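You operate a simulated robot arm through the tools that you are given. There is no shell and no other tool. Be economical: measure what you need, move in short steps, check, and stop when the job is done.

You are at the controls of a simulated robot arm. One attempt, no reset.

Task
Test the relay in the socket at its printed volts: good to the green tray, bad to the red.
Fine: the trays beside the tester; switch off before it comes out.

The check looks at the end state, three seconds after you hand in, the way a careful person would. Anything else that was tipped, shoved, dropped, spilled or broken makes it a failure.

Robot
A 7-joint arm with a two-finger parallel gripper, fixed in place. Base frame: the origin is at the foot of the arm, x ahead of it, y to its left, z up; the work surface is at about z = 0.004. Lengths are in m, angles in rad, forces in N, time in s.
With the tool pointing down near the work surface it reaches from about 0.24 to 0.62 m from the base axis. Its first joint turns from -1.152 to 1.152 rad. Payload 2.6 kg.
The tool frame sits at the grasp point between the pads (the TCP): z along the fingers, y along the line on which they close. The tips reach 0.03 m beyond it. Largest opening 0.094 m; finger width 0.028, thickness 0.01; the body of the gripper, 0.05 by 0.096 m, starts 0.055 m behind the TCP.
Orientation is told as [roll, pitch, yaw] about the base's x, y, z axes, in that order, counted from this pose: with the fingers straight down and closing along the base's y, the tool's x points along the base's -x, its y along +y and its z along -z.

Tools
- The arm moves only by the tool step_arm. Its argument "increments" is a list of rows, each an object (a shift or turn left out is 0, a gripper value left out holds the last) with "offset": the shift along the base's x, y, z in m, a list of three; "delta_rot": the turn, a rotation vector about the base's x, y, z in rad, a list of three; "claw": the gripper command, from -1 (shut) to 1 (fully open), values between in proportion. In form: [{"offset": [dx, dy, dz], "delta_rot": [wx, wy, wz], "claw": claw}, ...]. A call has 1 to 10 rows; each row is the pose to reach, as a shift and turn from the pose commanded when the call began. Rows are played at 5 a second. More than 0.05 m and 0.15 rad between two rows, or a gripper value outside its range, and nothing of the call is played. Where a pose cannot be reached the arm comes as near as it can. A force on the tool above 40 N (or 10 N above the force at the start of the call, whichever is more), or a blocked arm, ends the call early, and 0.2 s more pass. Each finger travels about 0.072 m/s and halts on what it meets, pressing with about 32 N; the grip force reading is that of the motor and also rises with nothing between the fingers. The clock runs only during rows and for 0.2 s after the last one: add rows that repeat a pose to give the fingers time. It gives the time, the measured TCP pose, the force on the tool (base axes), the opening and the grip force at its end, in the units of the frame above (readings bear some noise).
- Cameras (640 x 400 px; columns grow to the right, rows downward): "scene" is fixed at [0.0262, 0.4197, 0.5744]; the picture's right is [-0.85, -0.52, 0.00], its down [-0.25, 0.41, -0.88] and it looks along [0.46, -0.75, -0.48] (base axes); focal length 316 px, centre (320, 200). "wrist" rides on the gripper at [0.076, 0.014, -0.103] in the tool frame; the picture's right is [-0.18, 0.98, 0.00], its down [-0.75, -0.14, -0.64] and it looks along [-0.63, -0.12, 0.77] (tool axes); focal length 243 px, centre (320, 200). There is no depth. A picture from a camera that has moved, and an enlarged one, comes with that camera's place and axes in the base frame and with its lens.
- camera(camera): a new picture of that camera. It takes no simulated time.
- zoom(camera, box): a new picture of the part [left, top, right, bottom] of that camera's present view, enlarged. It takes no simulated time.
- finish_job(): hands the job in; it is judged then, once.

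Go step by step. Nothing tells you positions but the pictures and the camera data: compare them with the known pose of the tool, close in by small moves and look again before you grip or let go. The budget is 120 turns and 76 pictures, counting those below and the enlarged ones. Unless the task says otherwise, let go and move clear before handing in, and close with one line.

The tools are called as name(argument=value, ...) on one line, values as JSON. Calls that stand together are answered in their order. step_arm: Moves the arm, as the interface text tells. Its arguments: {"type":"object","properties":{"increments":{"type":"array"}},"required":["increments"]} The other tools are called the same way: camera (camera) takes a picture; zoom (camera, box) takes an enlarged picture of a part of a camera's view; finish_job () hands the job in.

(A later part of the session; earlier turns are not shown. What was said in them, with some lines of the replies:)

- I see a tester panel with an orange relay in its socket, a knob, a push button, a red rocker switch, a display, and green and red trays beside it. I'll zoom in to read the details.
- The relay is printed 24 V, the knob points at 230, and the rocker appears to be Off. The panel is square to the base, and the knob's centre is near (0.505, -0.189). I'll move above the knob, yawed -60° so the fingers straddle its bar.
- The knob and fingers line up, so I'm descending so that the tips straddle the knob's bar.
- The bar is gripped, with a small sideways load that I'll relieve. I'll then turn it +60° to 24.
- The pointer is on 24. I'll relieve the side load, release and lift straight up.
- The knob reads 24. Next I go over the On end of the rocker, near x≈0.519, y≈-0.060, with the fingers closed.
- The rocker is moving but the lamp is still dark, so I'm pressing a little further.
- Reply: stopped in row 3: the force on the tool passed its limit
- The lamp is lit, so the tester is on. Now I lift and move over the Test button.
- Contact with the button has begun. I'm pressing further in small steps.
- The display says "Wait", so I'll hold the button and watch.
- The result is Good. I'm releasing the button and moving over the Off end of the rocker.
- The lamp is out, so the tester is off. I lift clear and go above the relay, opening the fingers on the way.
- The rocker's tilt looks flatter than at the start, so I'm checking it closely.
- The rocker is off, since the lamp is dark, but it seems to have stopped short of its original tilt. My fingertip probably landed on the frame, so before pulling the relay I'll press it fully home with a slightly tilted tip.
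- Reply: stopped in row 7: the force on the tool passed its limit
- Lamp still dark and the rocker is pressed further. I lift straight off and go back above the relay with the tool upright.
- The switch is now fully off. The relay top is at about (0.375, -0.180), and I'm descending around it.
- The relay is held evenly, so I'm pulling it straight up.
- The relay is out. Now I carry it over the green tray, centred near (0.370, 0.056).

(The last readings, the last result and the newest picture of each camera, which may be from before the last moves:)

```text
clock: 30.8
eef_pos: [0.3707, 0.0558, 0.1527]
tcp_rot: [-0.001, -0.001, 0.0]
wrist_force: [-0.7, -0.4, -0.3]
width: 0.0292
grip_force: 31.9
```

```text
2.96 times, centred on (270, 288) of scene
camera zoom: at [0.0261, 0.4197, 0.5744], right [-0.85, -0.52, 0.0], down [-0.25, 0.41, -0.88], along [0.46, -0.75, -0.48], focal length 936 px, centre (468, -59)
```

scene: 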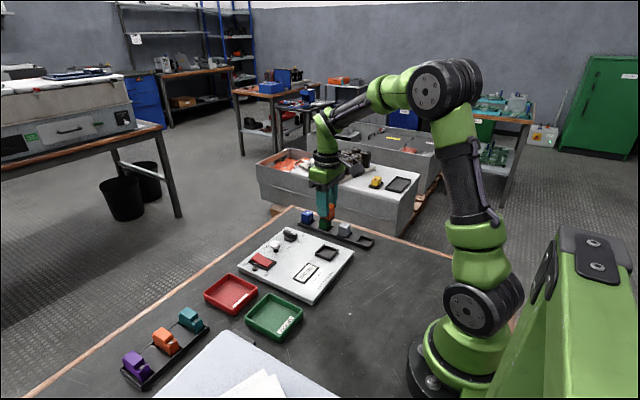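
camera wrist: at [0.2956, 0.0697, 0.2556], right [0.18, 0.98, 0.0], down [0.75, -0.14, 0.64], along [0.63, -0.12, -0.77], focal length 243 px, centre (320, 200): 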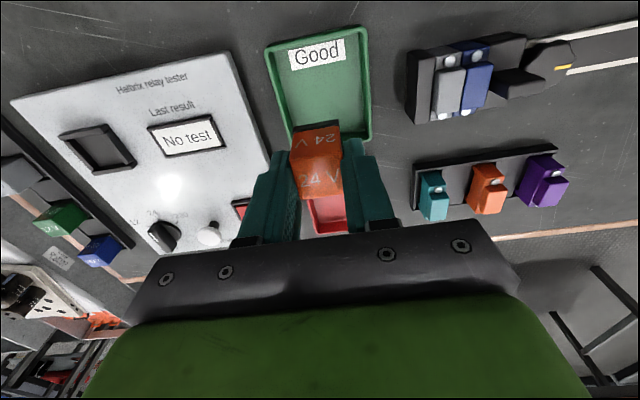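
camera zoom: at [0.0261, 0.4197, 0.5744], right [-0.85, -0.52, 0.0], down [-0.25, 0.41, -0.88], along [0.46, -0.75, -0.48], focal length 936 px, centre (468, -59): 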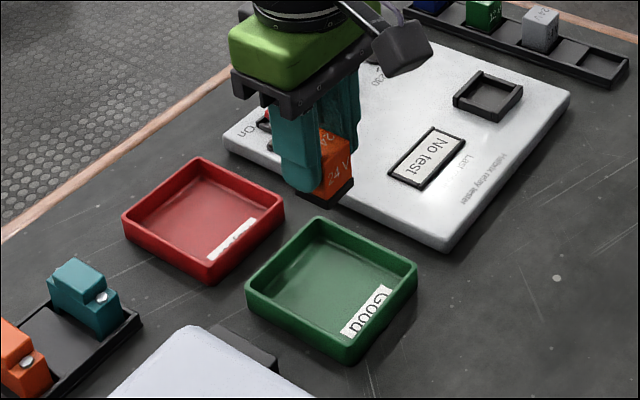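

step_arm(increments=[{"offset": [-0.003, 0.004, -0.03]}, {"offset": [-0.003, 0.004, -0.06]}, {"offset": [-0.003, 0.004, -0.08]}, {"offset": [-0.003, 0.004, -0.088]}])

zoom(camera="scene", box=[220, 270, 320, 345])

zoom(camera="wrist", box=[200, 30, 440, 210])

```text
clock: 31.8
eef_pos: [0.3677, 0.0596, 0.0656]
tcp_rot: [0.0, -0.001, -0.001]
wrist_force: [0.5, 0.4, -1.3]
width: 0.0289
grip_force: 32.1
```

```text
5.33 times, centred on (270, 308) of scene
camera zoom: at [0.0262, 0.4197, 0.5744], right [-0.85, -0.52, 0.0], down [-0.25, 0.41, -0.88], along [0.46, -0.75, -0.48], focal length 1684 px, centre (587, -373)
```

zoom: 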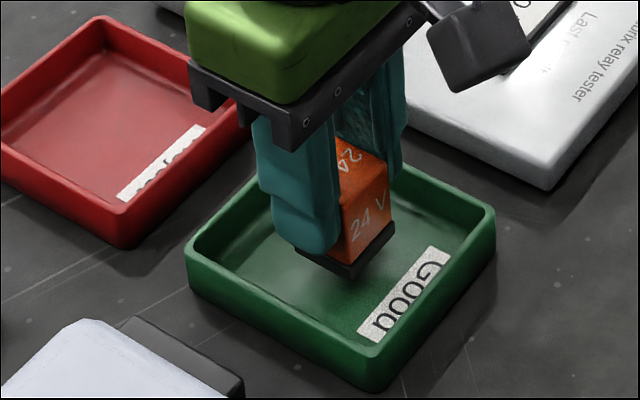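

```text
2.22 times, centred on (320, 120) of wrist
camera zoom: at [0.2921, 0.0735, 0.1684], right [0.18, 0.98, 0.0], down [0.75, -0.14, 0.64], along [0.63, -0.12, -0.77], focal length 539 px, centre (320, 378)
```

zoom: 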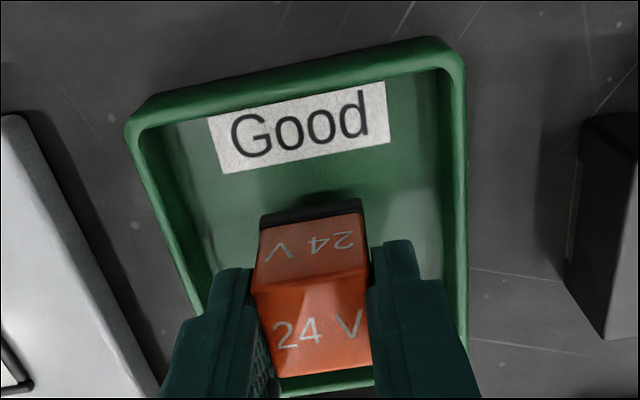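

The relay is centred in the tray, about 15 mm above its floor. I'm lowering it slowly to contact.

step_arm(increments=[{"offset": [0, 0, -0.004]}, {"offset": [0, 0, -0.008]}, {"offset": [0, 0, -0.011]}, {"offset": [0, 0, -0.013]}])

zoom(camera="scene", box=[220, 270, 320, 345])

```text
clock: 32.8
eef_pos: [0.3686, 0.0599, 0.0528]
tcp_rot: [-0.001, -0.004, 0.0]
wrist_force: [-7.6, -1.5, 24.3]
width: 0.029
grip_force: 32.4
```

```text
5.33 times, centred on (270, 308) of scene
camera zoom: at [0.026, 0.4197, 0.5744], right [-0.85, -0.52, 0.0], down [-0.25, 0.41, -0.88], along [0.46, -0.75, -0.48], focal length 1684 px, centre (587, -373)
```

zoom: 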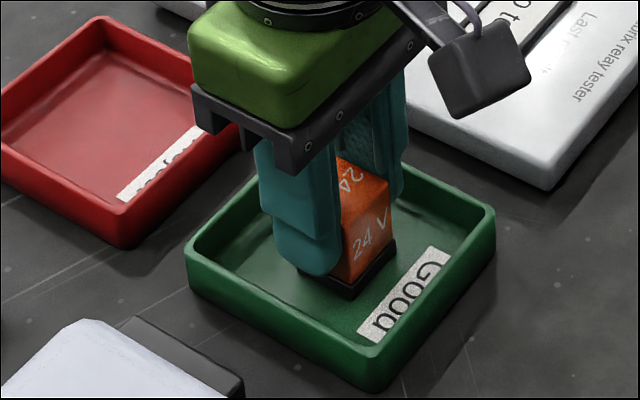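

It's touching the floor, with 24 N of force. I'll back off 1 mm, open slightly and lift away.

step_arm(increments=[{"offset": [0, 0, 0.0015]}, {"offset": [0, 0, 0.0015], "claw": -0.25}, {"offset": [0, 0, 0.0015], "claw": -0.05}, {"offset": [0, 0, 0.0015], "claw": -0.05}, {"offset": [0, 0, 0.03]}, {"offset": [0, 0, 0.07]}, {"offset": [0, 0, 0.11]}, {"offset": [0, 0, 0.15]}, {"offset": [0, 0, 0.18]}])

camera(camera="wrist")

zoom(camera="scene", box=[180, 200, 380, 350])

```text
clock: 34.8
eef_pos: [0.3684, 0.0579, 0.2323]
tcp_rot: [0.0, 0.0, -0.001]
wrist_force: [0.1, -1.1, -0.1]
width: 0.0445
grip_force: 0.0
```

```text
29 pictures are left
camera wrist: at [0.2922, 0.0725, 0.3354], right [0.18, 0.98, 0.0], down [0.75, -0.14, 0.64], along [0.63, -0.12, -0.77], focal length 243 px, centre (320, 200)
```

wrist: 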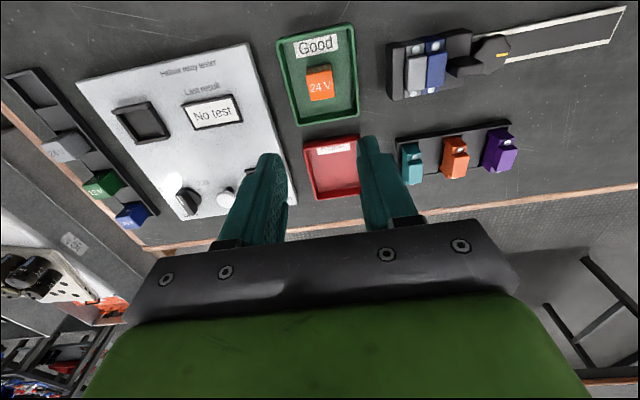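

```text
2.67 times, centred on (280, 275) of scene
camera zoom: at [0.0261, 0.4197, 0.5744], right [-0.85, -0.52, 0.0], down [-0.25, 0.41, -0.88], along [0.46, -0.75, -0.48], focal length 842 px, centre (427, 0)
```

zoom: 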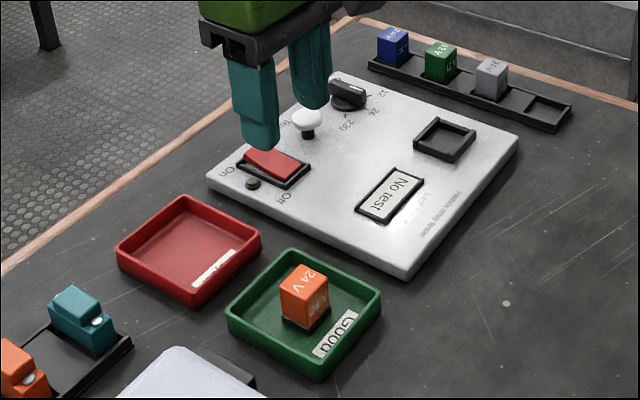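

The relay stands upright in the green tray, the tester is off and the arm is clear, so I'm handing in.

finish_job()

```text
The job is handed in.
```

The relay tested Good at its printed 24 V; I switched the tester off, then took the relay out and placed it in the green tray.
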